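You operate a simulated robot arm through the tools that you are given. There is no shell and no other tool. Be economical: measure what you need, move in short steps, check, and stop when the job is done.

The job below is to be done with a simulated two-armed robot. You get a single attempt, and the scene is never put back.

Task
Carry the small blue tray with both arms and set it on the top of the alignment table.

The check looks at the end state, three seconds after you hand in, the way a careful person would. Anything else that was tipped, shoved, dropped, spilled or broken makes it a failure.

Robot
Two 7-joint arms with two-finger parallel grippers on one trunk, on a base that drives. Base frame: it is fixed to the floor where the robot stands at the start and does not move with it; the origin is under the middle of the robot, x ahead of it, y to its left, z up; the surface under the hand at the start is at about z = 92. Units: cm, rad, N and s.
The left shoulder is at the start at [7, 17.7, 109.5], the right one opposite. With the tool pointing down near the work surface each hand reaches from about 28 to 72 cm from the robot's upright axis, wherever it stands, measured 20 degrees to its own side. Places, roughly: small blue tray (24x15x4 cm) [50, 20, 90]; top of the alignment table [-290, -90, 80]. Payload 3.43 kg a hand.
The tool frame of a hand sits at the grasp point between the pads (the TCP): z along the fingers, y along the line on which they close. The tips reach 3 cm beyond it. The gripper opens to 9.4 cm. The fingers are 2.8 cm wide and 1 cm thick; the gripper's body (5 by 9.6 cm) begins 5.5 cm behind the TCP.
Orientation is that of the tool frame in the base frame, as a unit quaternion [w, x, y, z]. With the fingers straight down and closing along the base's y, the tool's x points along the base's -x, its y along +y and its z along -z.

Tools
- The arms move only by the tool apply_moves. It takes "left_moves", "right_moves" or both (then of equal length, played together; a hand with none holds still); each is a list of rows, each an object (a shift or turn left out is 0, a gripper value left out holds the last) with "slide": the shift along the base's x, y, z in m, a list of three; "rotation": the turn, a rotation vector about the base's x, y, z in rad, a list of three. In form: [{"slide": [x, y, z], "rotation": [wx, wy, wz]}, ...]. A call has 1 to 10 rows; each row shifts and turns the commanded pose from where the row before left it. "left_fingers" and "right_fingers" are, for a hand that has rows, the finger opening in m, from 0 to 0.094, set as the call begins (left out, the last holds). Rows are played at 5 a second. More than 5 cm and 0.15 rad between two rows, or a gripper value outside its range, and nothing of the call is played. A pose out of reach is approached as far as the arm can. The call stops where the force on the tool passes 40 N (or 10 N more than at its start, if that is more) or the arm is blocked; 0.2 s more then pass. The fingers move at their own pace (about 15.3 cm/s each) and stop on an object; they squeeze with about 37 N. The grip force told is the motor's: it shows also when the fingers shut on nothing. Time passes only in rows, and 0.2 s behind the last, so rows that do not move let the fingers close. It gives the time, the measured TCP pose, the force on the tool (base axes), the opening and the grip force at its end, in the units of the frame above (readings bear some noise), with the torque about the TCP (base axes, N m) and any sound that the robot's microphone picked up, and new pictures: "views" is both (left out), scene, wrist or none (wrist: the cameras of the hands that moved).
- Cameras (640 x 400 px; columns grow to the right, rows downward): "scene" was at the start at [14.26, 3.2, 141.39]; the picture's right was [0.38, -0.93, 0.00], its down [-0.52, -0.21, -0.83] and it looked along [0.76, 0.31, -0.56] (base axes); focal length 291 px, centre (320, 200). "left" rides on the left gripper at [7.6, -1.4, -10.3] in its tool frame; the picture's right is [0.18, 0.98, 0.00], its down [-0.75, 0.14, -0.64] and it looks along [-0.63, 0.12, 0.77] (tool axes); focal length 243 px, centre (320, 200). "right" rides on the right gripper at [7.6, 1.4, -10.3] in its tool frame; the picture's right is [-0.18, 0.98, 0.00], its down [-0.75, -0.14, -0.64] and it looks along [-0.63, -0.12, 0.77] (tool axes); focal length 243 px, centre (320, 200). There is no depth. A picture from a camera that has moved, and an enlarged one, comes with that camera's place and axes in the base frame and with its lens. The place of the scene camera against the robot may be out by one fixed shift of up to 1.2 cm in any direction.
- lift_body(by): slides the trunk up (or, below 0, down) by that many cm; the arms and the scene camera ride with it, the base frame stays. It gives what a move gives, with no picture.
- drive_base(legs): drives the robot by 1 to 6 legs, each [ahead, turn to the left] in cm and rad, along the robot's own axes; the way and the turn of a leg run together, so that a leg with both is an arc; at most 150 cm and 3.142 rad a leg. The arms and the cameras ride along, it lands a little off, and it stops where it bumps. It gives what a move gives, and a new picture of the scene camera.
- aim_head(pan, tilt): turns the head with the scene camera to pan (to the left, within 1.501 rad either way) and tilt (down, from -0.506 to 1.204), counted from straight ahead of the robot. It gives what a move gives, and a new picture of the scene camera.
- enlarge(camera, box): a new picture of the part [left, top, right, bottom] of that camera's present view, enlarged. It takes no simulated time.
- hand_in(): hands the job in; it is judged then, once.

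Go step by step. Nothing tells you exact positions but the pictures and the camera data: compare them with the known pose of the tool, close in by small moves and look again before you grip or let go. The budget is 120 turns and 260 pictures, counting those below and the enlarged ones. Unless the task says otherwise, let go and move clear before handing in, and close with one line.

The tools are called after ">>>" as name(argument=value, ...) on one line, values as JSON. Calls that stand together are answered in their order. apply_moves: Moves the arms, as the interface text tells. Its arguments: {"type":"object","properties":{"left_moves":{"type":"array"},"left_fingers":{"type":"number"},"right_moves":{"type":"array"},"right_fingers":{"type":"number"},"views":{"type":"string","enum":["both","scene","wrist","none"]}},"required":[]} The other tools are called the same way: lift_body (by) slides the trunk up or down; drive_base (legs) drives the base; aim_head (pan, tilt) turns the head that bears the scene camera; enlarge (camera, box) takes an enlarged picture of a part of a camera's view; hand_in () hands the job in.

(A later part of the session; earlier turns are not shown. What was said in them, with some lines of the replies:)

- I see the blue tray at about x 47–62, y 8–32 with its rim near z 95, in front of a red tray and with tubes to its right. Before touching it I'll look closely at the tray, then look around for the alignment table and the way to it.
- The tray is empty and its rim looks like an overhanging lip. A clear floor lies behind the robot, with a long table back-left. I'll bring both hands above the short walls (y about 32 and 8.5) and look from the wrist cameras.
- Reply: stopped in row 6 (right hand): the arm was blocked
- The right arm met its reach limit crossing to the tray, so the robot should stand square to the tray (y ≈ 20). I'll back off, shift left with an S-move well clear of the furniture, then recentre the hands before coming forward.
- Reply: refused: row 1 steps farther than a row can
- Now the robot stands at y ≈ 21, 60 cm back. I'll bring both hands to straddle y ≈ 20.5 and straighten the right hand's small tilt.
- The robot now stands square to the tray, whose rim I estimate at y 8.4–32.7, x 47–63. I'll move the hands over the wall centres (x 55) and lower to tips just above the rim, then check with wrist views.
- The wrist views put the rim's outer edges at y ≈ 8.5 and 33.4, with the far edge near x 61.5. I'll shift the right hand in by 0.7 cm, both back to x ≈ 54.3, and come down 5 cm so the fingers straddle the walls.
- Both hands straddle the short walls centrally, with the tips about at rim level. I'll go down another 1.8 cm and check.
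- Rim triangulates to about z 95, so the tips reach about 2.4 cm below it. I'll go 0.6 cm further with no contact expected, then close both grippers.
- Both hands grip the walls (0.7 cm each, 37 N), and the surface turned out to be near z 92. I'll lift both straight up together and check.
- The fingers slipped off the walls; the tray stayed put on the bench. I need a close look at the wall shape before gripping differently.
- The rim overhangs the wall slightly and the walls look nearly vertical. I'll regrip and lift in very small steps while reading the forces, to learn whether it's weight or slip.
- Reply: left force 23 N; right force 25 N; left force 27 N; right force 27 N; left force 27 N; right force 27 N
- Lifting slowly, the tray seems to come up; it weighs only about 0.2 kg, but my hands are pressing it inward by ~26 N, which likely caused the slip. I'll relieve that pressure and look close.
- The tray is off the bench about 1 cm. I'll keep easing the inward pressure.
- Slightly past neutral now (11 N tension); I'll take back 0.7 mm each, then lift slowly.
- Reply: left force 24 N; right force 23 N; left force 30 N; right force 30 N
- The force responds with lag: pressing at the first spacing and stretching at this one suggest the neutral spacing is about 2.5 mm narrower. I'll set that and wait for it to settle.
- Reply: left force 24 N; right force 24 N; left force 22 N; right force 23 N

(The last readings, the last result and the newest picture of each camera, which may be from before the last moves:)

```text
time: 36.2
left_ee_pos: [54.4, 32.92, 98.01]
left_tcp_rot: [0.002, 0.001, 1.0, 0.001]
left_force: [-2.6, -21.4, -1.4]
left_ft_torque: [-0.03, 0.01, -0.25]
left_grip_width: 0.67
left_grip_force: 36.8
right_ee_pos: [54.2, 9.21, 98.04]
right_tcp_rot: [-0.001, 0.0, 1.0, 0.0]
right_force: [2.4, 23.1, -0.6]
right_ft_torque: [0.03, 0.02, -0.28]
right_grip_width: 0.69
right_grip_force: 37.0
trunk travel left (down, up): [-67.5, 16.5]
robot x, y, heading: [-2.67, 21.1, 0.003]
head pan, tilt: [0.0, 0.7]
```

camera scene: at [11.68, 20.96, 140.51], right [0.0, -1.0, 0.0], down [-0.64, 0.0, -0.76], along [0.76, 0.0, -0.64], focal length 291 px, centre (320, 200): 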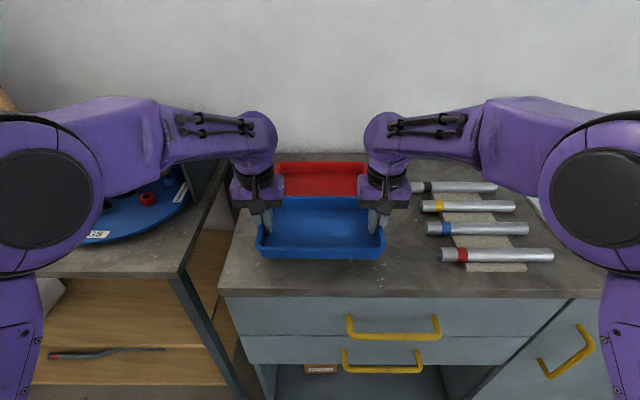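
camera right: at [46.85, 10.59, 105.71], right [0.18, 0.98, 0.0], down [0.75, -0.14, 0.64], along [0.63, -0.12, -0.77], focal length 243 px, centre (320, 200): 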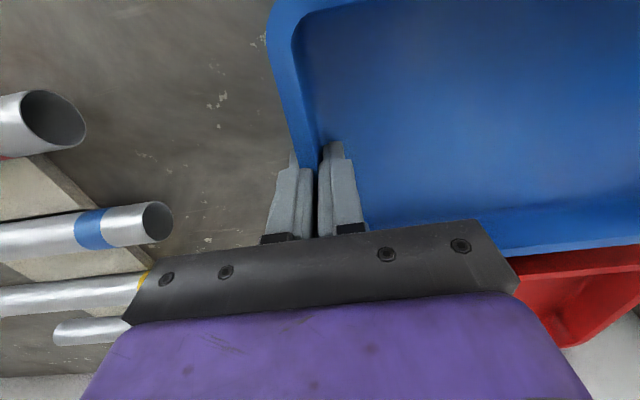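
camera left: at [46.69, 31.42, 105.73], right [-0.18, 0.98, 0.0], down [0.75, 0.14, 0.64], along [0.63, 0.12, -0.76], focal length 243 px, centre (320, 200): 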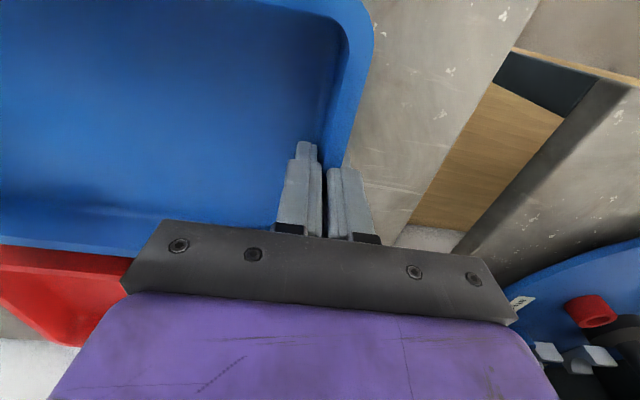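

Now stable at −22 N tension; continue inward 1 mm each and watch.

>>> apply_moves(left_moves=[{"slide": [0, -0.001, 0]}, {}, {}, {}, {}], right_moves=[{"slide": [0, 0.001, 0]}, {}, {}, {}, {}], views="none")

>>> apply_moves(left_moves=[{"slide": [0, -0.001, 0]}, {}, {}, {}, {}], right_moves=[{"slide": [0, 0.001, 0]}, {}, {}, {}, {}], views="none")

```text
time: 37.4
left_ee_pos: [54.34, 32.88, 97.92]
left_tcp_rot: [0.001, 0.001, 1.0, 0.001]
left_force: [-1.9, -13.9, -1.9]
left_ft_torque: [-0.01, -0.01, -0.25]
left_grip_width: 0.69
left_grip_force: 36.7
right_ee_pos: [54.29, 9.15, 97.94]
right_tcp_rot: [-0.001, -0.001, 1.0, 0.0]
right_force: [1.1, 13.9, -1.5]
right_ft_torque: [0.0, 0.01, -0.26]
right_grip_width: 0.73
right_grip_force: 36.9
trunk travel left (down, up): [-67.5, 16.5]
robot x, y, heading: [-2.91, 20.89, -0.001]
head pan, tilt: [0.0, 0.7]
```

```text
time: 38.6
left_ee_pos: [54.35, 32.87, 98.03]
left_tcp_rot: [0.001, 0.0, 1.0, 0.001]
left_force: [-0.4, 11.7, -1.7]
left_ft_torque: [-0.02, -0.03, -0.17]
left_grip_width: 0.7
left_grip_force: 37.2
right_ee_pos: [54.34, 9.13, 97.92]
right_tcp_rot: [-0.001, 0.0, 1.0, -0.002]
right_force: [0.8, -12.2, -1.8]
right_ft_torque: [0.01, 0.0, -0.16]
right_grip_width: 0.69
right_grip_force: 37.1
trunk travel left (down, up): [-67.5, 16.5]
robot x, y, heading: [-2.96, 20.86, 0.004]
head pan, tilt: [0.0, 0.7]
```

Very close to neutral: 0.4 mm back outward each should settle it.

>>> apply_moves(left_moves=[{"slide": [0, 0.0004, 0]}, {}, {}, {}, {}], right_moves=[{"slide": [0, -0.0004, 0]}, {}, {}, {}, {}], views="none")

>>> apply_moves(left_moves=[{"slide": [0, 0, 0.005]}, {"slide": [0, 0, 0.005]}, {"slide": [0, 0, 0.005]}, {"slide": [0, 0, 0.005]}, {"slide": [0, 0, 0.005]}, {"slide": [0, 0, 0.005]}, {"slide": [0, 0, 0.005]}, {"slide": [0, 0, 0.005]}, {}], right_moves=[{"slide": [0, 0, 0.005]}, {"slide": [0, 0, 0.005]}, {"slide": [0, 0, 0.005]}, {"slide": [0, 0, 0.005]}, {"slide": [0, 0, 0.005]}, {"slide": [0, 0, 0.005]}, {"slide": [0, 0, 0.005]}, {"slide": [0, 0, 0.005]}, {}], views="scene")

```text
time: 39.8
left_ee_pos: [54.28, 32.8, 98.04]
left_tcp_rot: [0.001, 0.0, 1.0, 0.001]
left_force: [-1.7, 21.4, -1.6]
left_ft_torque: [0.02, -0.07, -0.14]
left_grip_width: 0.71
left_grip_force: 36.9
right_ee_pos: [54.26, 9.08, 97.98]
right_tcp_rot: [-0.002, 0.0, 1.0, 0.0]
right_force: [0.4, -20.7, -1.5]
right_ft_torque: [0.0, 0.07, -0.15]
right_grip_width: 0.73
right_grip_force: 37.3
trunk travel left (down, up): [-67.5, 16.5]
robot x, y, heading: [-2.94, 20.9, -0.001]
head pan, tilt: [0.0, 0.7]
```

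```text
time: 41.8
left_ee_pos: [54.29, 33.0, 102.09]
left_tcp_rot: [0.001, -0.001, 1.0, 0.001]
left_force: [-1.6, 26.8, -1.6]
left_ft_torque: [0.03, -0.04, -0.24]
left_grip_width: 0.7
left_grip_force: 37.0
right_ee_pos: [54.27, 9.2, 101.95]
right_tcp_rot: [-0.001, 0.0, 1.0, 0.0]
right_force: [1.3, -26.8, -0.7]
right_ft_torque: [-0.04, 0.04, -0.14]
right_grip_width: 0.7
right_grip_force: 37.0
trunk travel left (down, up): [-67.5, 16.5]
robot x, y, heading: [-3.11, 21.38, -0.004]
head pan, tilt: [0.0, 0.7]
camera scene: at [11.68, 20.96, 140.51], right [0.0, -1.0, 0.0], down [-0.64, 0.0, -0.76], along [0.76, 0.0, -0.64], focal length 291 px, centre (320, 200)
```

scene: 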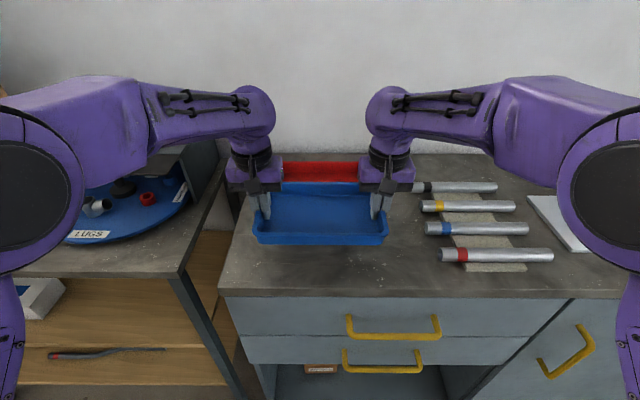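

The tray is up about 6 cm and level. I'll ease the inward pressure slightly once more, then judge the hold's stability.

>>> apply_moves(left_moves=[{"slide": [0, 0.0007, 0]}, {}, {}, {}, {}], right_moves=[{"slide": [0, -0.0007, 0]}, {}, {}, {}, {}], views="none")

>>> apply_moves(left_moves=[{}, {}, {}, {}, {}, {}, {}, {}], right_moves=[{}, {}, {}, {}, {}, {}, {}, {}], views="none")

```text
time: 43.0
left_ee_pos: [54.27, 32.83, 102.06]
left_tcp_rot: [0.001, 0.001, 1.0, 0.0]
left_force: [-0.8, 22.8, -1.9]
left_ft_torque: [0.02, 0.03, -0.19]
left_grip_width: 0.69
left_grip_force: 37.0
right_ee_pos: [54.4, 9.13, 101.94]
right_tcp_rot: [0.0, 0.0, 1.0, 0.0]
right_force: [1.0, -22.6, -0.2]
right_ft_torque: [-0.03, -0.02, -0.13]
right_grip_width: 0.7
right_grip_force: 36.9
trunk travel left (down, up): [-67.5, 16.5]
robot x, y, heading: [-2.77, 21.06, -0.006]
head pan, tilt: [0.0, 0.7]
```

```text
time: 44.8
left_ee_pos: [54.4, 32.87, 102.11]
left_tcp_rot: [0.0, 0.001, 1.0, -0.001]
left_force: [-1.6, 22.1, -0.3]
left_ft_torque: [0.0, -0.02, -0.15]
left_grip_width: 0.73
left_grip_force: 37.0
right_ee_pos: [54.28, 9.2, 101.89]
right_tcp_rot: [-0.001, 0.0, 1.0, -0.001]
right_force: [1.3, -22.2, -1.5]
right_ft_torque: [-0.03, 0.0, -0.15]
right_grip_width: 0.69
right_grip_force: 36.7
trunk travel left (down, up): [-67.5, 16.5]
robot x, y, heading: [-2.7, 21.39, -0.005]
head pan, tilt: [0.0, 0.7]
```

>>> apply_moves(left_moves=[{"slide": [0, 0.0012, 0]}, {}, {}, {}, {}, {}], right_moves=[{"slide": [0, -0.0012, 0]}, {}, {}, {}, {}, {}], views="none")

>>> apply_moves(left_moves=[{}, {}, {}, {}, {}, {}, {}, {}], right_moves=[{}, {}, {}, {}, {}, {}, {}, {}], views="none")

```text
time: 46.2
left_ee_pos: [54.33, 32.83, 102.03]
left_tcp_rot: [0.001, 0.0, 1.0, 0.0]
left_force: [-2.0, -3.0, -2.1]
left_ft_torque: [-0.02, 0.03, -0.16]
left_grip_width: 0.7
left_grip_force: 36.7
right_ee_pos: [54.26, 9.2, 101.94]
right_tcp_rot: [-0.001, 0.0, 1.0, 0.001]
right_force: [2.3, 3.8, -0.1]
right_ft_torque: [0.02, -0.02, -0.19]
right_grip_width: 0.68
right_grip_force: 37.3
trunk travel left (down, up): [-67.5, 16.5]
robot x, y, heading: [-2.71, 21.06, 0.0]
head pan, tilt: [0.0, 0.7]
```

```text
time: 48.0
left_ee_pos: [54.36, 32.83, 102.02]
left_tcp_rot: [0.0, 0.0, 1.0, -0.001]
left_force: [-1.7, -23.0, -1.0]
left_ft_torque: [-0.02, 0.0, -0.23]
left_grip_width: 0.71
left_grip_force: 36.9
right_ee_pos: [54.35, 9.17, 101.94]
right_tcp_rot: [-0.001, 0.0, 1.0, 0.001]
right_force: [2.2, 23.9, -0.3]
right_ft_torque: [0.03, 0.03, -0.2]
right_grip_width: 0.72
right_grip_force: 36.5
trunk travel left (down, up): [-67.5, 16.5]
robot x, y, heading: [-2.69, 21.07, -0.001]
head pan, tilt: [0.0, 0.7]
```

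The balance force just drifts within ±25 N and the grip holds steady, so I accept it. Now I'll back away from the bench gently and turn right, away from the nearby table, to see the room.

>>> drive_base(legs=[[-20, 0], [-22, 0]])

>>> drive_base(legs=[[0, -0.75], [0, -0.75]])

```text
time: 50.9
left_ee_pos: [12.77, 32.84, 102.02]
left_tcp_rot: [0.0, 0.0, 1.0, -0.002]
left_force: [-1.7, -26.3, -1.5]
left_ft_torque: [0.02, -0.05, -0.15]
left_grip_width: 0.71
left_grip_force: 37.2
right_ee_pos: [12.93, 9.17, 101.83]
right_tcp_rot: [-0.001, 0.0, 1.0, 0.001]
right_force: [1.8, 26.1, -1.5]
right_ft_torque: [0.03, 0.03, -0.18]
right_grip_width: 0.72
right_grip_force: 36.7
trunk travel left (down, up): [-67.5, 16.5]
robot x, y, heading: [-44.2, 21.21, 0.001]
head pan, tilt: [0.0, 0.7]
camera scene: at [-29.8, 20.94, 140.5], right [0.0, -1.0, 0.0], down [-0.64, 0.0, -0.76], along [0.76, 0.0, -0.64], focal length 291 px, centre (320, 200)
```

scene: 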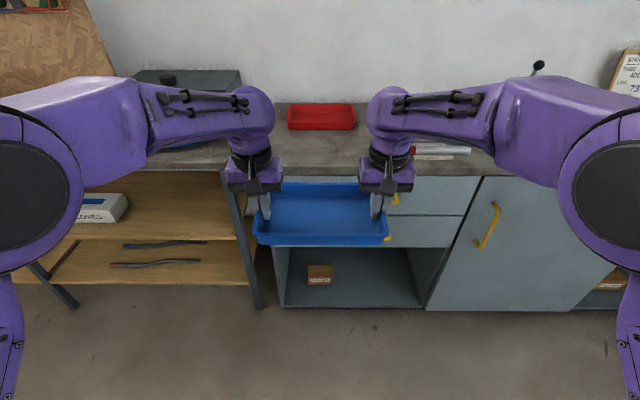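

```text
time: 55.2
left_ee_pos: [-27.72, -34.92, 102.11]
left_tcp_rot: [0.0, 0.676, 0.737, -0.002]
left_force: [-3.4, 1.3, -1.3]
left_ft_torque: [-0.08, 0.01, -0.13]
left_grip_width: 0.67
left_grip_force: 36.6
right_ee_pos: [-51.47, -36.88, 101.97]
right_tcp_rot: [0.0, 0.676, 0.737, 0.001]
right_force: [3.8, -1.0, -1.1]
right_ft_torque: [0.06, 0.0, -0.2]
right_grip_width: 0.71
right_grip_force: 37.4
trunk travel left (down, up): [-67.5, 16.5]
robot x, y, heading: [-44.57, 21.39, -1.482]
head pan, tilt: [0.0, 0.7]
camera scene: at [-42.2, 7.44, 140.51], right [-1.0, -0.09, 0.0], down [-0.06, 0.64, -0.76], along [0.07, -0.76, -0.64], focal length 291 px, centre (320, 200)
```

scene: 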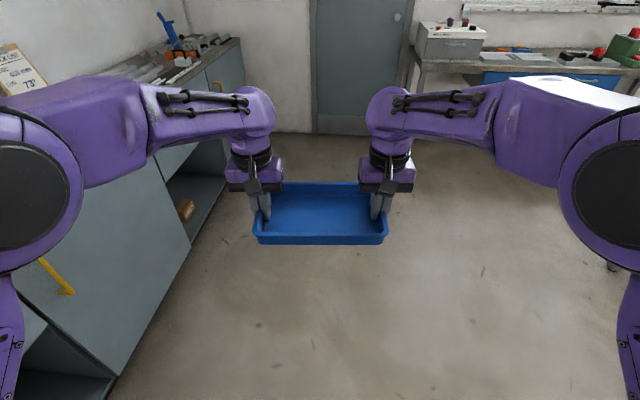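

The tray is riding well and level. I'm now facing −y; I'll turn the head right to see toward the alignment table.

>>> aim_head(pan=-1.3, tilt=0.3)

>>> aim_head(pan=-0.6, tilt=0.35)

```text
time: 56.6
left_ee_pos: [-27.72, -34.99, 102.01]
left_tcp_rot: [0.0, 0.676, 0.737, -0.002]
left_force: [-0.4, 1.3, -0.8]
left_ft_torque: [0.08, 0.0, -0.14]
left_grip_width: 0.68
left_grip_force: 36.6
right_ee_pos: [-51.39, -37.08, 101.87]
right_tcp_rot: [0.0, 0.676, 0.737, 0.002]
right_force: [1.1, -1.9, -1.0]
right_ft_torque: [-0.09, 0.0, -0.17]
right_grip_width: 0.69
right_grip_force: 37.2
trunk travel left (down, up): [-67.5, 16.5]
robot x, y, heading: [-44.62, 21.07, -1.481]
head pan, tilt: [-1.3, 0.3]
camera scene: at [-51.69, 12.62, 144.12], right [-0.35, 0.94, 0.0], down [0.28, 0.1, -0.96], along [-0.89, -0.33, -0.3], focal length 291 px, centre (320, 200)
```

scene: 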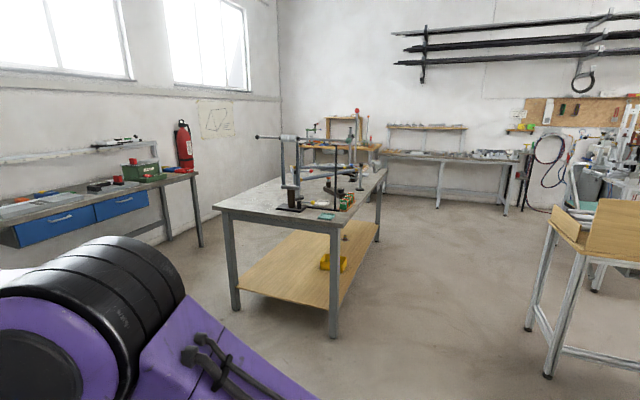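

```text
time: 57.7
left_ee_pos: [-27.85, -34.92, 101.88]
left_tcp_rot: [0.001, 0.676, 0.737, -0.001]
left_force: [-0.8, 0.8, -1.6]
left_ft_torque: [0.05, -0.03, -0.13]
left_grip_width: 0.7
left_grip_force: 37.4
right_ee_pos: [-51.35, -36.89, 101.97]
right_tcp_rot: [0.0, 0.676, 0.737, 0.001]
right_force: [0.6, -1.3, -1.9]
right_ft_torque: [-0.06, 0.01, -0.16]
right_grip_width: 0.71
right_grip_force: 36.8
trunk travel left (down, up): [-67.5, 16.5]
robot x, y, heading: [-44.77, 21.33, -1.484]
head pan, tilt: [-0.6, 0.351]
camera scene: at [-47.54, 7.79, 143.65], right [-0.87, 0.49, 0.0], down [0.17, 0.3, -0.94], along [-0.46, -0.82, -0.34], focal length 291 px, centre (320, 200)
```

scene: 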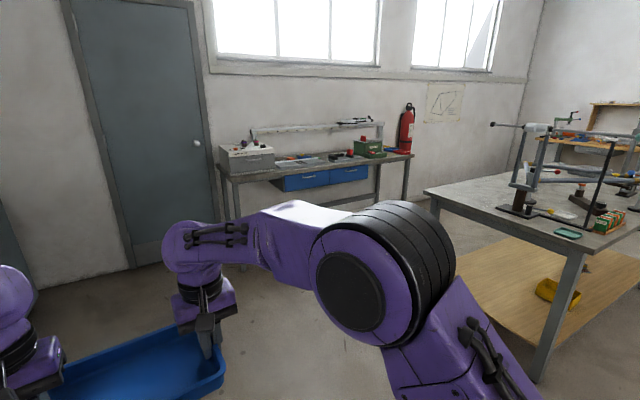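

The table with the fixture on it spans about x −370…−195, y −120…−30, which matches the alignment table. Let me look closer at the free space on its top.

>>> aim_head(pan=-1.2, tilt=0.3)

>>> enlarge(camera="scene", box=[220, 80, 500, 270])

```text
time: 58.7
left_ee_pos: [-27.86, -34.9, 101.92]
left_tcp_rot: [0.0, 0.677, 0.736, -0.001]
left_force: [-1.1, 1.3, -1.2]
left_ft_torque: [-0.01, -0.01, -0.16]
left_grip_width: 0.7
left_grip_force: 36.8
right_ee_pos: [-51.36, -37.06, 101.91]
right_tcp_rot: [0.0, 0.676, 0.737, 0.002]
right_force: [0.6, -1.9, -1.1]
right_ft_torque: [0.04, 0.0, -0.17]
right_grip_width: 0.69
right_grip_force: 36.6
trunk travel left (down, up): [-67.5, 16.5]
robot x, y, heading: [-44.53, 21.36, -1.483]
head pan, tilt: [-1.201, 0.3]
camera scene: at [-51.33, 11.76, 144.13], right [-0.44, 0.9, 0.0], down [0.27, 0.13, -0.96], along [-0.86, -0.42, -0.3], focal length 291 px, centre (320, 200)
```

scene: 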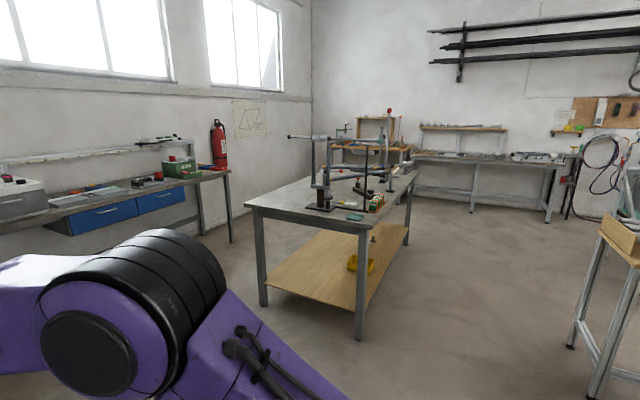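

```text
2.11 times, centred on (360, 175) of scene
camera zoom: at [-51.33, 11.76, 144.13], right [-0.44, 0.9, 0.0], down [0.27, 0.13, -0.96], along [-0.86, -0.42, -0.3], focal length 613 px, centre (236, 253)
```

zoom: 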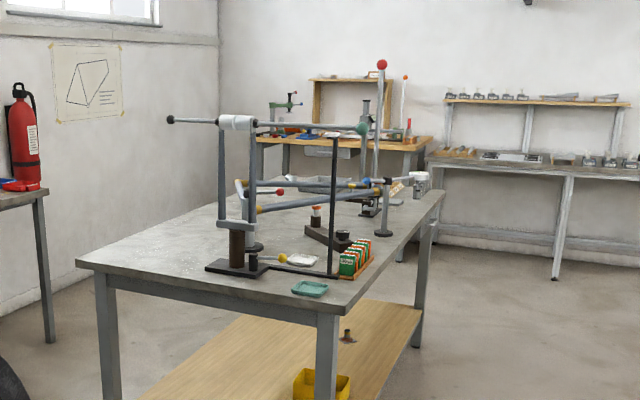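

The alignment table's near-left corner (about x −196…−250, y −118…−85) is clear; a fixture tower stands at about (−215, −70) with a bar end near y −91 at z ≈127. Plan: drive along −y to y ≈ −103, turn to face −x, and approach that corner.

>>> drive_base(legs=[[62, 0], [62.8, 0], [0, -0.83], [0, -0.83]])

>>> aim_head(pan=0, tilt=0.35)

```text
time: 69.6
left_ee_pos: [-91.72, -114.58, 102.04]
left_tcp_rot: [-0.001, 1.0, 0.001, -0.001]
left_force: [0.9, 0.9, -1.2]
left_ft_torque: [-0.01, 0.04, -0.11]
left_grip_width: 0.69
left_grip_force: 37.7
right_ee_pos: [-91.79, -90.83, 102.04]
right_tcp_rot: [0.001, 1.0, 0.001, 0.001]
right_force: [-0.9, -1.2, -1.9]
right_ft_torque: [0.01, -0.07, -0.16]
right_grip_width: 0.68
right_grip_force: 37.3
trunk travel left (down, up): [-67.5, 16.5]
robot x, y, heading: [-34.61, -102.48, -3.143]
head pan, tilt: [-1.201, 0.3]
camera scene: at [-41.9, -94.13, 144.13], right [0.93, 0.36, 0.0], down [0.11, -0.28, -0.96], along [-0.35, 0.89, -0.3], focal length 291 px, centre (320, 200)
```

scene: 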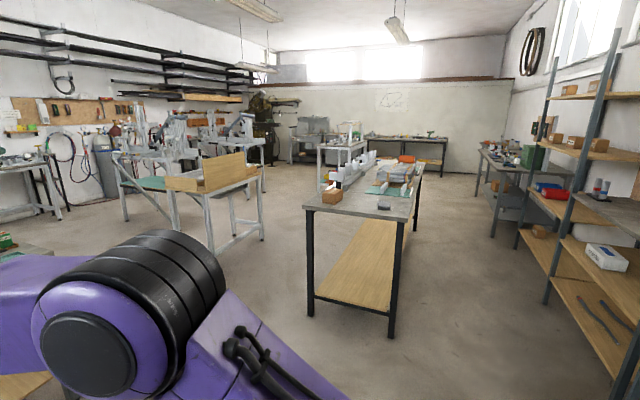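

```text
time: 71.0
left_ee_pos: [-91.81, -114.48, 102.11]
left_tcp_rot: [-0.001, 1.0, 0.001, 0.0]
left_force: [2.3, 0.0, -1.5]
left_ft_torque: [0.04, -0.16, -0.13]
left_grip_width: 0.7
left_grip_force: 37.0
right_ee_pos: [-91.74, -90.71, 102.03]
right_tcp_rot: [0.0, 1.0, 0.002, 0.001]
right_force: [-1.5, 0.5, -0.6]
right_ft_torque: [0.03, 0.12, -0.17]
right_grip_width: 0.75
right_grip_force: 36.5
trunk travel left (down, up): [-67.5, 16.5]
robot x, y, heading: [-34.5, -102.35, -3.139]
head pan, tilt: [0.0, 0.351]
camera scene: at [-47.81, -102.83, 143.65], right [0.0, 1.0, 0.0], down [0.34, 0.0, -0.94], along [-0.94, 0.0, -0.34], focal length 291 px, centre (320, 200)
```

scene: 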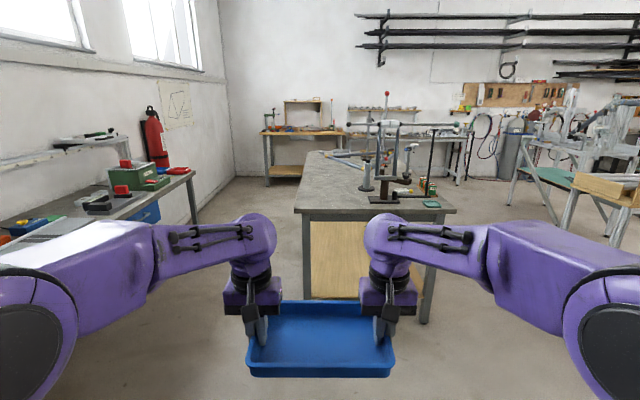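

Clear view: table near edge at x ≈ −205, left edge y ≈ −117, fixture plate starts at y ≈ −71, bar end at y ≈ −88, z ≈ 127. I'll drive forward 100 cm and remeasure.

>>> drive_base(legs=[[50, 0], [50, 0]])

>>> aim_head(pan=0, tilt=0.6)

```text
time: 76.5
left_ee_pos: [-192.34, -116.66, 101.95]
left_tcp_rot: [-0.001, 1.0, 0.011, -0.001]
left_force: [0.6, 0.6, -0.6]
left_ft_torque: [0.0, 0.02, -0.15]
left_grip_width: 0.69
left_grip_force: 37.2
right_ee_pos: [-192.86, -92.99, 102.0]
right_tcp_rot: [0.001, 1.0, 0.012, 0.001]
right_force: [-1.2, -0.9, -0.8]
right_ft_torque: [-0.04, 0.01, -0.16]
right_grip_width: 0.69
right_grip_force: 36.6
trunk travel left (down, up): [-67.5, 16.5]
robot x, y, heading: [-135.29, -103.42, -3.116]
head pan, tilt: [0.0, 0.351]
camera scene: at [-148.62, -104.07, 143.66], right [-0.02, 1.0, 0.0], down [0.34, 0.01, -0.94], along [-0.94, -0.02, -0.34], focal length 291 px, centre (320, 200)
```

scene: 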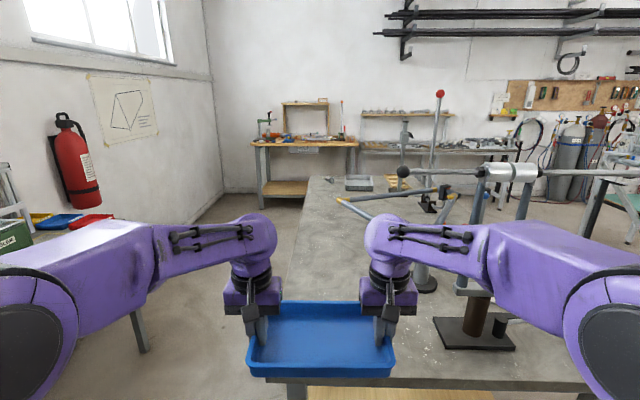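

```text
time: 77.3
left_ee_pos: [-192.29, -116.55, 102.1]
left_tcp_rot: [-0.002, 1.0, 0.011, 0.0]
left_force: [1.5, -0.5, -1.1]
left_ft_torque: [0.01, 0.02, -0.09]
left_grip_width: 0.71
left_grip_force: 36.8
right_ee_pos: [-192.91, -92.86, 101.93]
right_tcp_rot: [0.001, 1.0, 0.011, 0.001]
right_force: [-1.7, 0.2, -1.0]
right_ft_torque: [0.01, -0.04, -0.16]
right_grip_width: 0.68
right_grip_force: 37.3
trunk travel left (down, up): [-67.5, 16.5]
robot x, y, heading: [-135.65, -103.51, -3.116]
head pan, tilt: [0.0, 0.6]
camera scene: at [-148.2, -104.06, 141.38], right [-0.02, 1.0, 0.0], down [0.56, 0.01, -0.83], along [-0.82, -0.02, -0.56], focal length 291 px, centre (320, 200)
```

scene: 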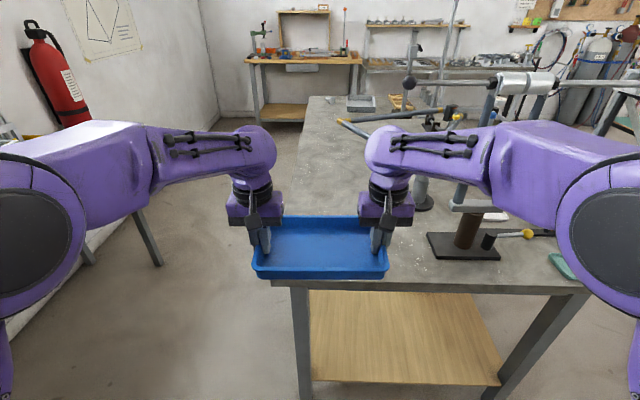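

I'll zoom in on the table corner under the tray to fix its left edge and height.

>>> enlarge(camera="scene", box=[230, 200, 450, 340])

>>> enlarge(camera="left", box=[0, 0, 640, 400])

>>> enlarge(camera="right", box=[0, 0, 640, 400])

```text
2.86 times, centred on (340, 270) of scene
camera zoom: at [-148.2, -104.06, 141.38], right [-0.02, 1.0, 0.0], down [0.56, 0.01, -0.83], along [-0.82, -0.02, -0.56], focal length 831 px, centre (263, 0)
```

zoom: 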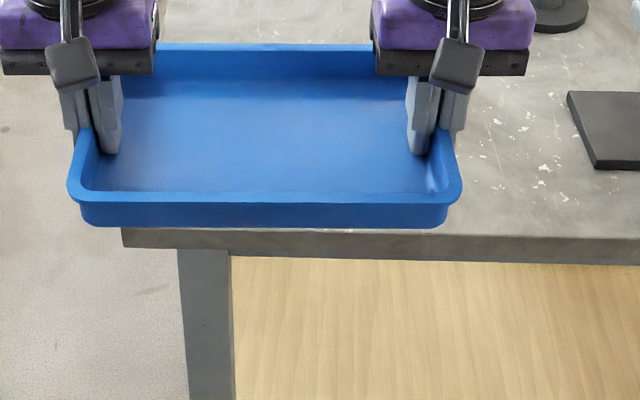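

```text
1.00 times, centred on (320, 200) of left (not enlarged: the box is as wide or as high as the picture)
camera zoom: at [-184.68, -115.01, 112.32], right [0.21, -0.98, 0.0], down [-0.75, -0.16, 0.64], along [-0.63, -0.13, -0.77], focal length 243 px, centre (320, 200)
```

zoom: 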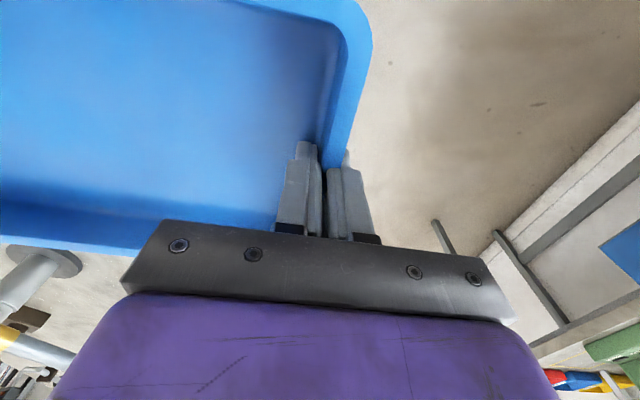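

```text
1.00 times, centred on (320, 200) of right (not enlarged: the box is as wide or as high as the picture)
camera zoom: at [-185.12, -94.17, 112.19], right [-0.16, -0.99, 0.0], down [-0.76, 0.13, 0.64], along [-0.63, 0.1, -0.77], focal length 243 px, centre (320, 200)
```

zoom: 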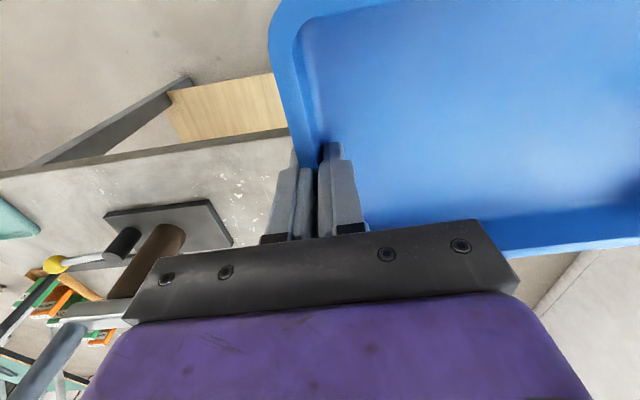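

Table corner measures at about (−200, −118.5), plate edge at y ≈ −71. I'll square the heading, lower the trunk 10 cm (tray bottom ≈ 88, still above the top), then go forward 19 cm.

>>> lift_body(by=-10)

>>> drive_base(legs=[[0, -0.026], [19, 0]])

```text
time: 78.6
left_ee_pos: [-192.34, -116.53, 92.04]
left_tcp_rot: [-0.001, 1.0, 0.012, -0.001]
left_force: [1.9, -0.2, -0.7]
left_ft_torque: [0.01, -0.08, -0.13]
left_grip_width: 0.68
left_grip_force: 36.6
right_ee_pos: [-192.75, -93.04, 91.86]
right_tcp_rot: [0.0, 1.0, 0.011, 0.001]
right_force: [-1.9, -0.7, -0.5]
right_ft_torque: [0.0, 0.1, -0.16]
right_grip_width: 0.69
right_grip_force: 37.3
trunk travel left (down, up): [-57.5, 26.5]
robot x, y, heading: [-135.34, -103.61, -3.118]
head pan, tilt: [0.0, 0.6]
```

```text
time: 80.5
left_ee_pos: [-211.49, -115.24, 92.04]
left_tcp_rot: [-0.002, 1.0, -0.001, 0.001]
left_force: [1.4, -1.0, -2.6]
left_ft_torque: [-0.04, -0.02, -0.15]
left_grip_width: 0.67
left_grip_force: 36.9
right_ee_pos: [-211.54, -91.51, 91.87]
right_tcp_rot: [0.001, 1.0, -0.001, 0.0]
right_force: [-0.6, -0.9, -1.1]
right_ft_torque: [0.0, -0.02, -0.16]
right_grip_width: 0.7
right_grip_force: 37.0
trunk travel left (down, up): [-57.5, 26.5]
robot x, y, heading: [-154.36, -103.6, 3.141]
head pan, tilt: [0.0, 0.6]
camera scene: at [-167.16, -103.68, 131.37], right [0.0, 1.0, 0.0], down [0.57, 0.0, -0.82], along [-0.82, 0.0, -0.57], focal length 291 px, centre (320, 200)
```

scene: 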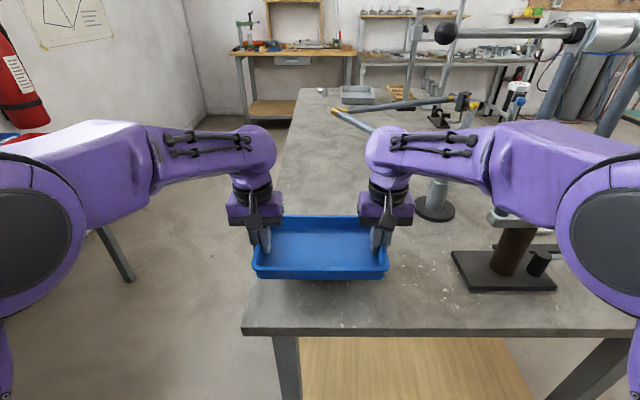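

The tray is over the clear corner with about 3 cm to the left edge. I'll lower 4 cm by trunk, then descend gently with the arms until contact.

>>> lift_body(by=-4)

>>> apply_moves(left_moves=[{"slide": [0, 0, -0.004]}, {"slide": [0, 0, -0.004]}, {"slide": [0, 0, -0.004]}, {}], right_moves=[{"slide": [0, 0, -0.004]}, {"slide": [0, 0, -0.004]}, {"slide": [0, 0, -0.004]}, {}], views="scene")

>>> enlarge(camera="scene", box=[210, 180, 450, 340])

```text
time: 81.3
left_ee_pos: [-211.44, -115.29, 88.01]
left_tcp_rot: [-0.001, 1.0, -0.001, -0.001]
left_force: [-0.2, 0.0, -1.0]
left_ft_torque: [-0.02, 0.0, -0.1]
left_grip_width: 0.69
left_grip_force: 37.0
right_ee_pos: [-211.54, -91.51, 87.96]
right_tcp_rot: [0.001, 1.0, -0.001, 0.0]
right_force: [-1.1, -0.5, -0.5]
right_ft_torque: [0.03, -0.01, -0.09]
right_grip_width: 0.7
right_grip_force: 37.1
trunk travel left (down, up): [-53.5, 30.5]
robot x, y, heading: [-154.23, -103.48, 3.139]
head pan, tilt: [0.0, 0.6]
```

```text
time: 82.3
left_ee_pos: [-211.4, -115.25, 87.31]
left_tcp_rot: [-0.002, 1.0, -0.001, -0.008]
left_force: [-10.5, 3.1, 33.5]
left_ft_torque: [0.06, -0.09, -0.09]
left_grip_width: 0.7
left_grip_force: 37.0
right_ee_pos: [-211.37, -91.4, 87.39]
right_tcp_rot: [0.002, 1.0, -0.001, -0.005]
right_force: [-13.2, -5.5, 34.6]
right_ft_torque: [-0.08, 0.06, -0.07]
right_grip_width: 0.69
right_grip_force: 36.8
trunk travel left (down, up): [-53.5, 30.5]
robot x, y, heading: [-154.49, -103.71, 3.135]
head pan, tilt: [0.0, 0.6]
camera scene: at [-166.6, -103.72, 127.53], right [0.0, 1.0, 0.0], down [0.56, 0.0, -0.83], along [-0.83, 0.0, -0.56], focal length 291 px, centre (320, 200)
```

scene: 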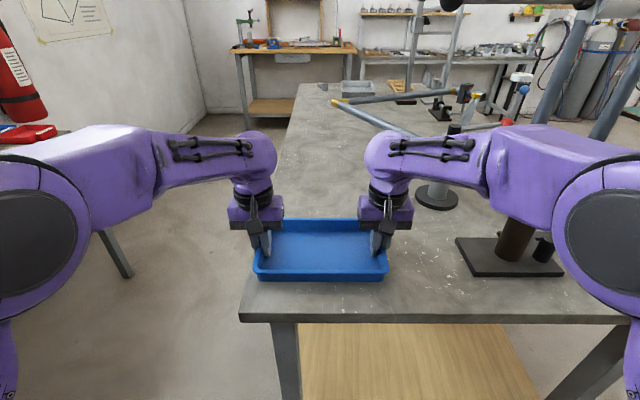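

```text
2.50 times, centred on (330, 260) of scene
camera zoom: at [-166.6, -103.72, 127.53], right [0.0, 1.0, 0.0], down [0.56, 0.0, -0.83], along [-0.83, 0.0, -0.56], focal length 728 px, centre (295, 50)
```

zoom: 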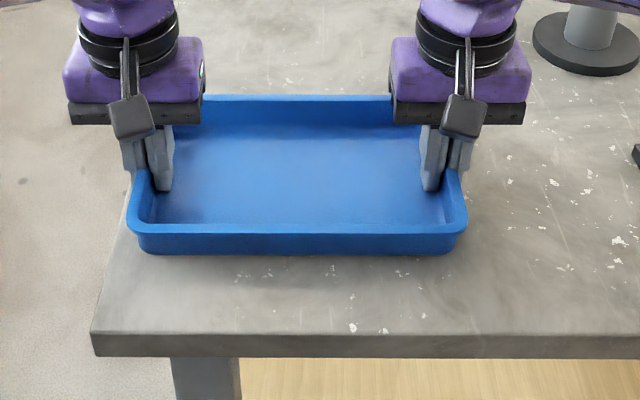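

Contact: the tray rests on the table (top ≈ z 84), about 2 cm inside the left edge. I'll ease the pressing force before opening.

>>> apply_moves(left_moves=[{"slide": [0, 0, 0.003]}, {"slide": [0, 0, 0.002]}, {}, {}], right_moves=[{"slide": [0, 0, 0.003]}, {"slide": [0, 0, 0.002]}, {}, {}], views="none")

```text
time: 83.3
left_ee_pos: [-211.38, -115.21, 87.49]
left_tcp_rot: [-0.001, 1.0, -0.001, -0.001]
left_force: [-2.8, 4.4, 8.8]
left_ft_torque: [0.12, 0.94, 0.03]
left_grip_width: 0.71
left_grip_force: 37.6
right_ee_pos: [-211.22, -91.46, 87.46]
right_tcp_rot: [0.001, 1.0, 0.0, -0.001]
right_force: [-4.5, -2.2, 19.3]
right_ft_torque: [-0.15, 0.87, -0.23]
right_grip_width: 0.69
right_grip_force: 37.3
trunk travel left (down, up): [-53.5, 30.5]
robot x, y, heading: [-154.52, -103.25, 3.136]
head pan, tilt: [0.0, 0.6]
```

Pressing is now light; I'll open both grippers part way (4 cm) so the fingers just clear the wall.

>>> apply_moves(left_moves=[{}, {}, {}], right_moves=[{}, {}, {}], left_fingers=0.04, right_fingers=0.04, views="both")

```text
time: 84.1
left_ee_pos: [-211.25, -115.21, 87.51]
left_tcp_rot: [-0.001, 1.0, -0.001, -0.001]
left_force: [-0.1, -0.3, 0.4]
left_ft_torque: [0.0, -0.02, 0.0]
left_grip_width: 4.02
left_grip_force: 0.1
right_ee_pos: [-211.19, -91.54, 87.37]
right_tcp_rot: [0.001, 1.0, 0.0, 0.0]
right_force: [4.9, 3.6, 16.8]
right_ft_torque: [-0.26, -0.18, 0.16]
right_grip_width: 3.74
right_grip_force: 0.0
trunk travel left (down, up): [-53.5, 30.5]
robot x, y, heading: [-154.12, -103.37, 3.141]
head pan, tilt: [0.0, 0.6]
camera scene: at [-166.73, -103.65, 127.41], right [0.0, 1.0, 0.0], down [0.56, 0.0, -0.83], along [-0.83, 0.0, -0.56], focal length 291 px, centre (320, 200)
camera right: at [-203.49, -92.88, 97.63], right [-0.18, -0.98, 0.0], down [-0.75, 0.14, 0.64], along [-0.63, 0.12, -0.77], focal length 243 px, centre (320, 200)
camera left: at [-203.57, -113.75, 97.73], right [0.18, -0.98, 0.0], down [-0.75, -0.14, 0.64], along [-0.63, -0.12, -0.76], focal length 243 px, centre (320, 200)
```

scene: 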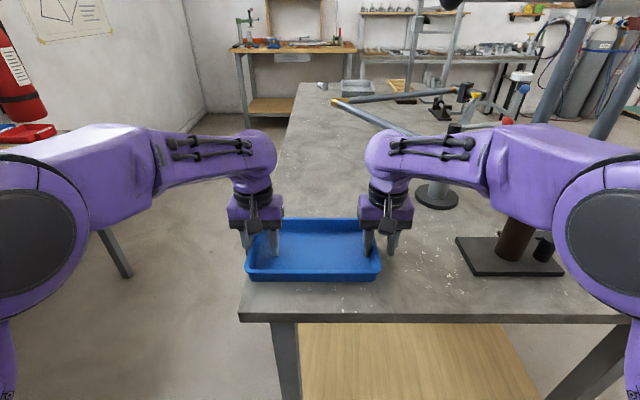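
right: 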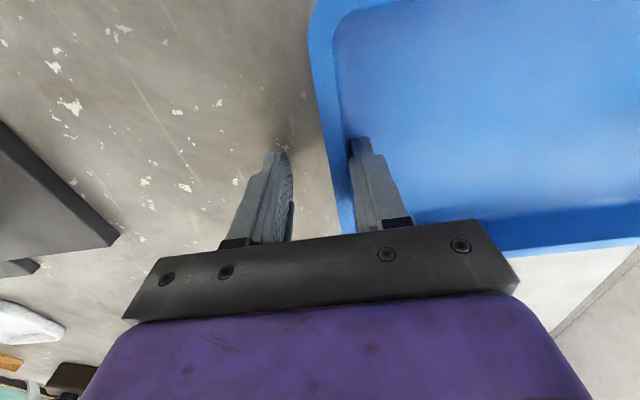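
left: 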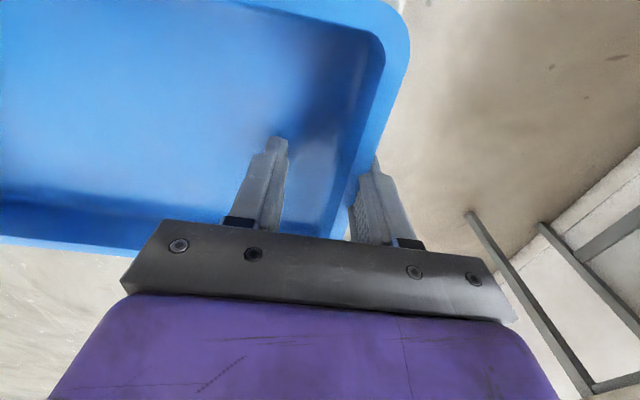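

Opening nudged the tray ~1.3 cm toward the table's left edge. Both hands still straddle the walls, so I'll ease up slightly and push the tray back +y by 2.5 cm gently.

>>> apply_moves(left_moves=[{"slide": [0, 0, 0.004]}, {}], right_moves=[{"slide": [0, 0, 0.004]}, {}], views="none")

>>> apply_moves(left_moves=[{"slide": [0, 0.005, 0]}, {"slide": [0, 0.005, 0]}, {"slide": [0, 0.005, 0]}, {"slide": [0, 0.005, 0]}, {"slide": [0, 0.005, 0]}, {}], right_moves=[{"slide": [0, 0.005, 0]}, {"slide": [0, 0.005, 0]}, {"slide": [0, 0.005, 0]}, {"slide": [0, 0.005, 0]}, {"slide": [0, 0.005, 0]}, {}], views="both")

>>> enlarge(camera="scene", box=[210, 180, 450, 340])

```text
time: 84.7
left_ee_pos: [-211.5, -115.27, 87.69]
left_tcp_rot: [-0.001, 1.0, -0.002, -0.001]
left_force: [0.7, 0.1, 0.3]
left_ft_torque: [-0.01, 0.01, 0.0]
left_grip_width: 3.98
left_grip_force: 0.0
right_ee_pos: [-211.57, -91.48, 87.65]
right_tcp_rot: [0.001, 1.0, -0.001, 0.001]
right_force: [0.3, -0.8, 0.5]
right_ft_torque: [0.03, 0.0, 0.02]
right_grip_width: 3.99
right_grip_force: 0.1
trunk travel left (down, up): [-53.5, 30.5]
robot x, y, heading: [-154.21, -103.6, 3.143]
head pan, tilt: [0.0, 0.6]
```

```text
time: 86.1
left_ee_pos: [-211.56, -112.8, 87.81]
left_tcp_rot: [-0.002, 1.0, 0.0, -0.001]
left_force: [0.6, -0.5, 0.2]
left_ft_torque: [0.01, 0.02, -0.01]
left_grip_width: 3.99
left_grip_force: 0.0
right_ee_pos: [-211.49, -89.04, 87.61]
right_tcp_rot: [0.0, 1.0, -0.001, 0.0]
right_force: [-0.1, -0.1, 0.1]
right_ft_torque: [0.01, -0.01, -0.01]
right_grip_width: 4.03
right_grip_force: 0.1
trunk travel left (down, up): [-53.5, 30.5]
robot x, y, heading: [-154.35, -103.65, 3.144]
head pan, tilt: [0.0, 0.6]
camera scene: at [-167.08, -103.7, 127.38], right [0.0, 1.0, 0.0], down [0.57, 0.0, -0.82], along [-0.82, 0.0, -0.57], focal length 291 px, centre (320, 200)
camera right: at [-203.74, -90.34, 97.93], right [-0.19, -0.98, 0.0], down [-0.75, 0.14, 0.64], along [-0.63, 0.12, -0.77], focal length 243 px, centre (320, 200)
camera left: at [-203.84, -111.3, 98.06], right [0.18, -0.98, 0.0], down [-0.75, -0.14, 0.64], along [-0.63, -0.12, -0.77], focal length 243 px, centre (320, 200)
```

scene: 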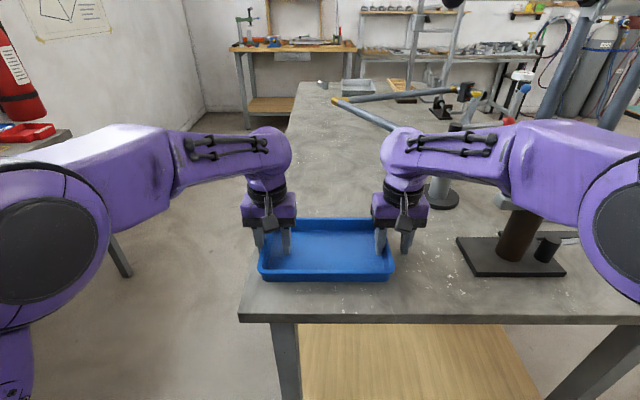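
right: 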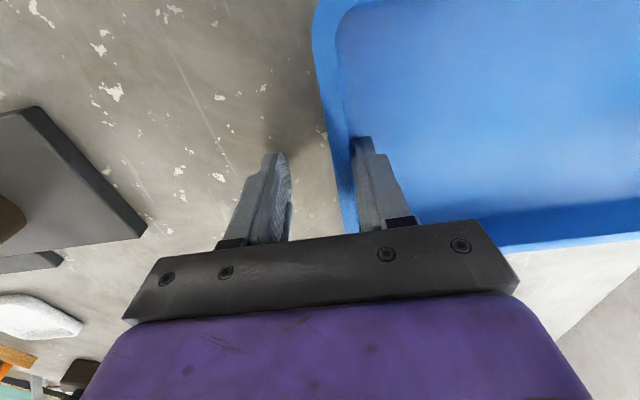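
left: 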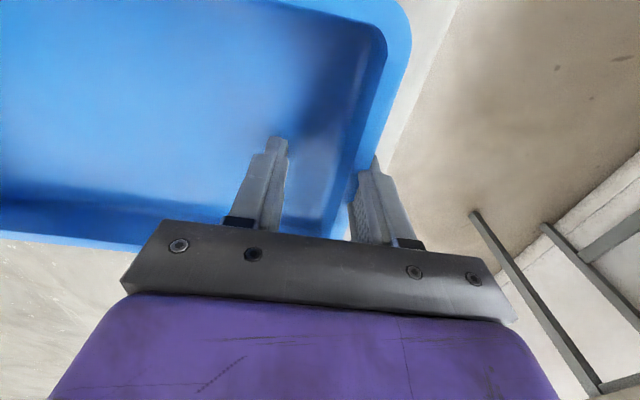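

```text
2.50 times, centred on (330, 260) of scene
camera zoom: at [-167.08, -103.7, 127.38], right [0.0, 1.0, 0.0], down [0.57, 0.0, -0.82], along [-0.82, 0.0, -0.57], focal length 728 px, centre (295, 50)
```

zoom: 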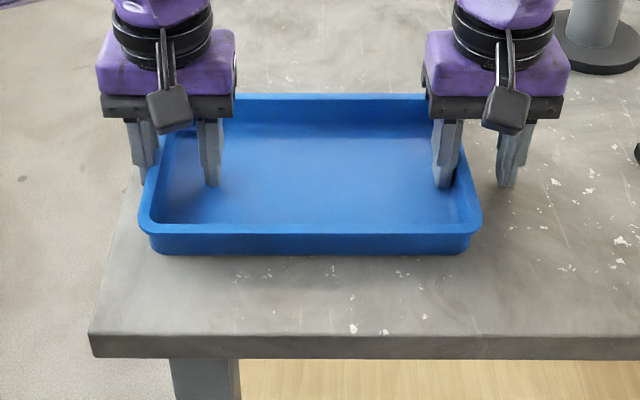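

The tray moved back; it now sits roughly 3 cm inside the left edge. I'll centre the fingers off the walls (−y 1.2 cm) and rise straight up.

>>> apply_moves(left_moves=[{"slide": [0, -0.006, 0]}, {"slide": [0, -0.006, 0]}, {}, {"slide": [0, 0, 0.01]}, {"slide": [0, 0, 0.02]}, {"slide": [0, 0, 0.02]}, {"slide": [0, 0, 0.02]}, {}], right_moves=[{"slide": [0, -0.006, 0]}, {"slide": [0, -0.006, 0]}, {}, {"slide": [0, 0, 0.01]}, {"slide": [0, 0, 0.02]}, {"slide": [0, 0, 0.02]}, {"slide": [0, 0, 0.02]}, {}], views="scene")

```text
time: 87.9
left_ee_pos: [-211.55, -114.07, 94.96]
left_tcp_rot: [-0.001, 1.0, -0.001, -0.001]
left_force: [0.1, -0.6, -0.9]
left_ft_torque: [0.0, -0.03, 0.01]
left_grip_width: 3.98
left_grip_force: 0.1
right_ee_pos: [-211.48, -90.22, 94.7]
right_tcp_rot: [0.001, 1.0, -0.002, 0.001]
right_force: [0.6, -0.3, -0.4]
right_ft_torque: [-0.01, 0.0, 0.01]
right_grip_width: 3.99
right_grip_force: 0.2
trunk travel left (down, up): [-53.5, 30.5]
robot x, y, heading: [-154.11, -103.33, 3.139]
head pan, tilt: [0.0, 0.6]
camera scene: at [-167.12, -103.68, 127.37], right [0.0, 1.0, 0.0], down [0.57, 0.0, -0.82], along [-0.82, 0.0, -0.57], focal length 291 px, centre (320, 200)
```

scene: 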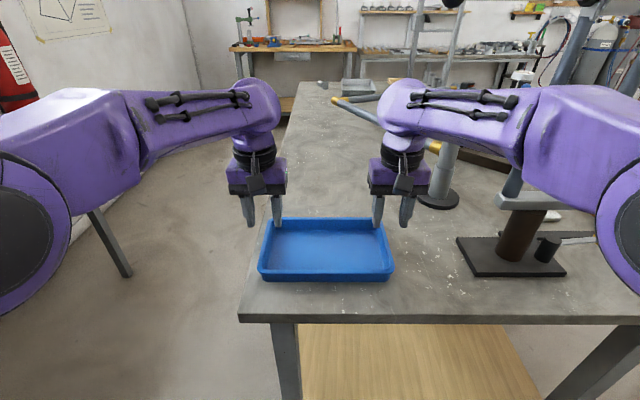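

The tray stays flat on the table and the hands are clear above it. I'll back the robot off 40 cm and take a last look.

>>> drive_base(legs=[[-40, 0]])

>>> enlarge(camera="scene", box=[220, 60, 480, 260])

```text
time: 90.4
left_ee_pos: [-172.34, -113.79, 94.82]
left_tcp_rot: [-0.001, 1.0, -0.003, -0.001]
left_force: [0.8, 0.3, 0.2]
left_ft_torque: [-0.02, -0.02, -0.04]
left_grip_width: 4.0
left_grip_force: 0.0
right_ee_pos: [-172.23, -90.01, 94.71]
right_tcp_rot: [0.001, 1.0, -0.003, 0.001]
right_force: [-1.1, 0.5, 0.9]
right_ft_torque: [0.0, -0.04, 0.0]
right_grip_width: 4.01
right_grip_force: 0.1
trunk travel left (down, up): [-53.5, 30.5]
robot x, y, heading: [-115.0, -103.78, 3.131]
head pan, tilt: [0.0, 0.6]
camera scene: at [-127.9, -103.76, 127.38], right [0.01, 1.0, 0.0], down [0.56, 0.0, -0.83], along [-0.83, 0.01, -0.56], focal length 291 px, centre (320, 200)
```

scene: 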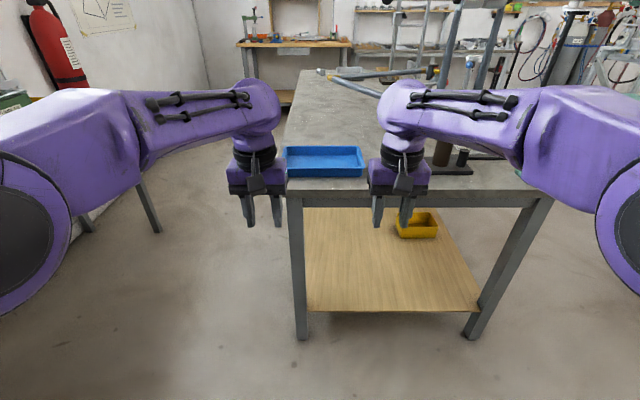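

```text
2.00 times, centred on (350, 160) of scene
camera zoom: at [-127.9, -103.76, 127.38], right [0.01, 1.0, 0.0], down [0.56, 0.0, -0.83], along [-0.83, 0.01, -0.56], focal length 582 px, centre (260, 280)
```

zoom: 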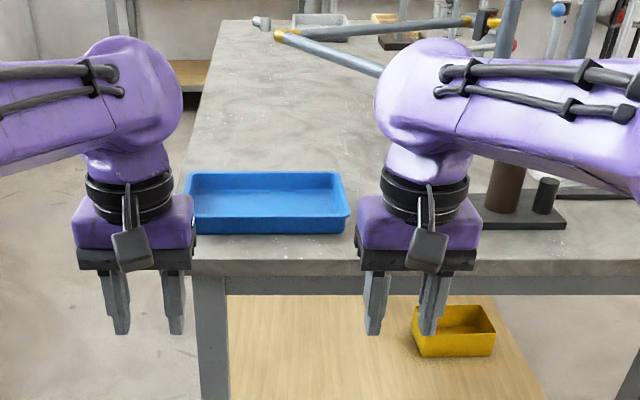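

The blue tray rests flat on the alignment table's top, clear of the edges and the fixture, and the robot has let go and backed off. Handing in.

>>> hand_in()

```text
The job is handed in.
```

The small blue tray is resting flat on top of the alignment table, carried there with both arms. Both grippers are open and clear, and I saw nothing else disturbed.
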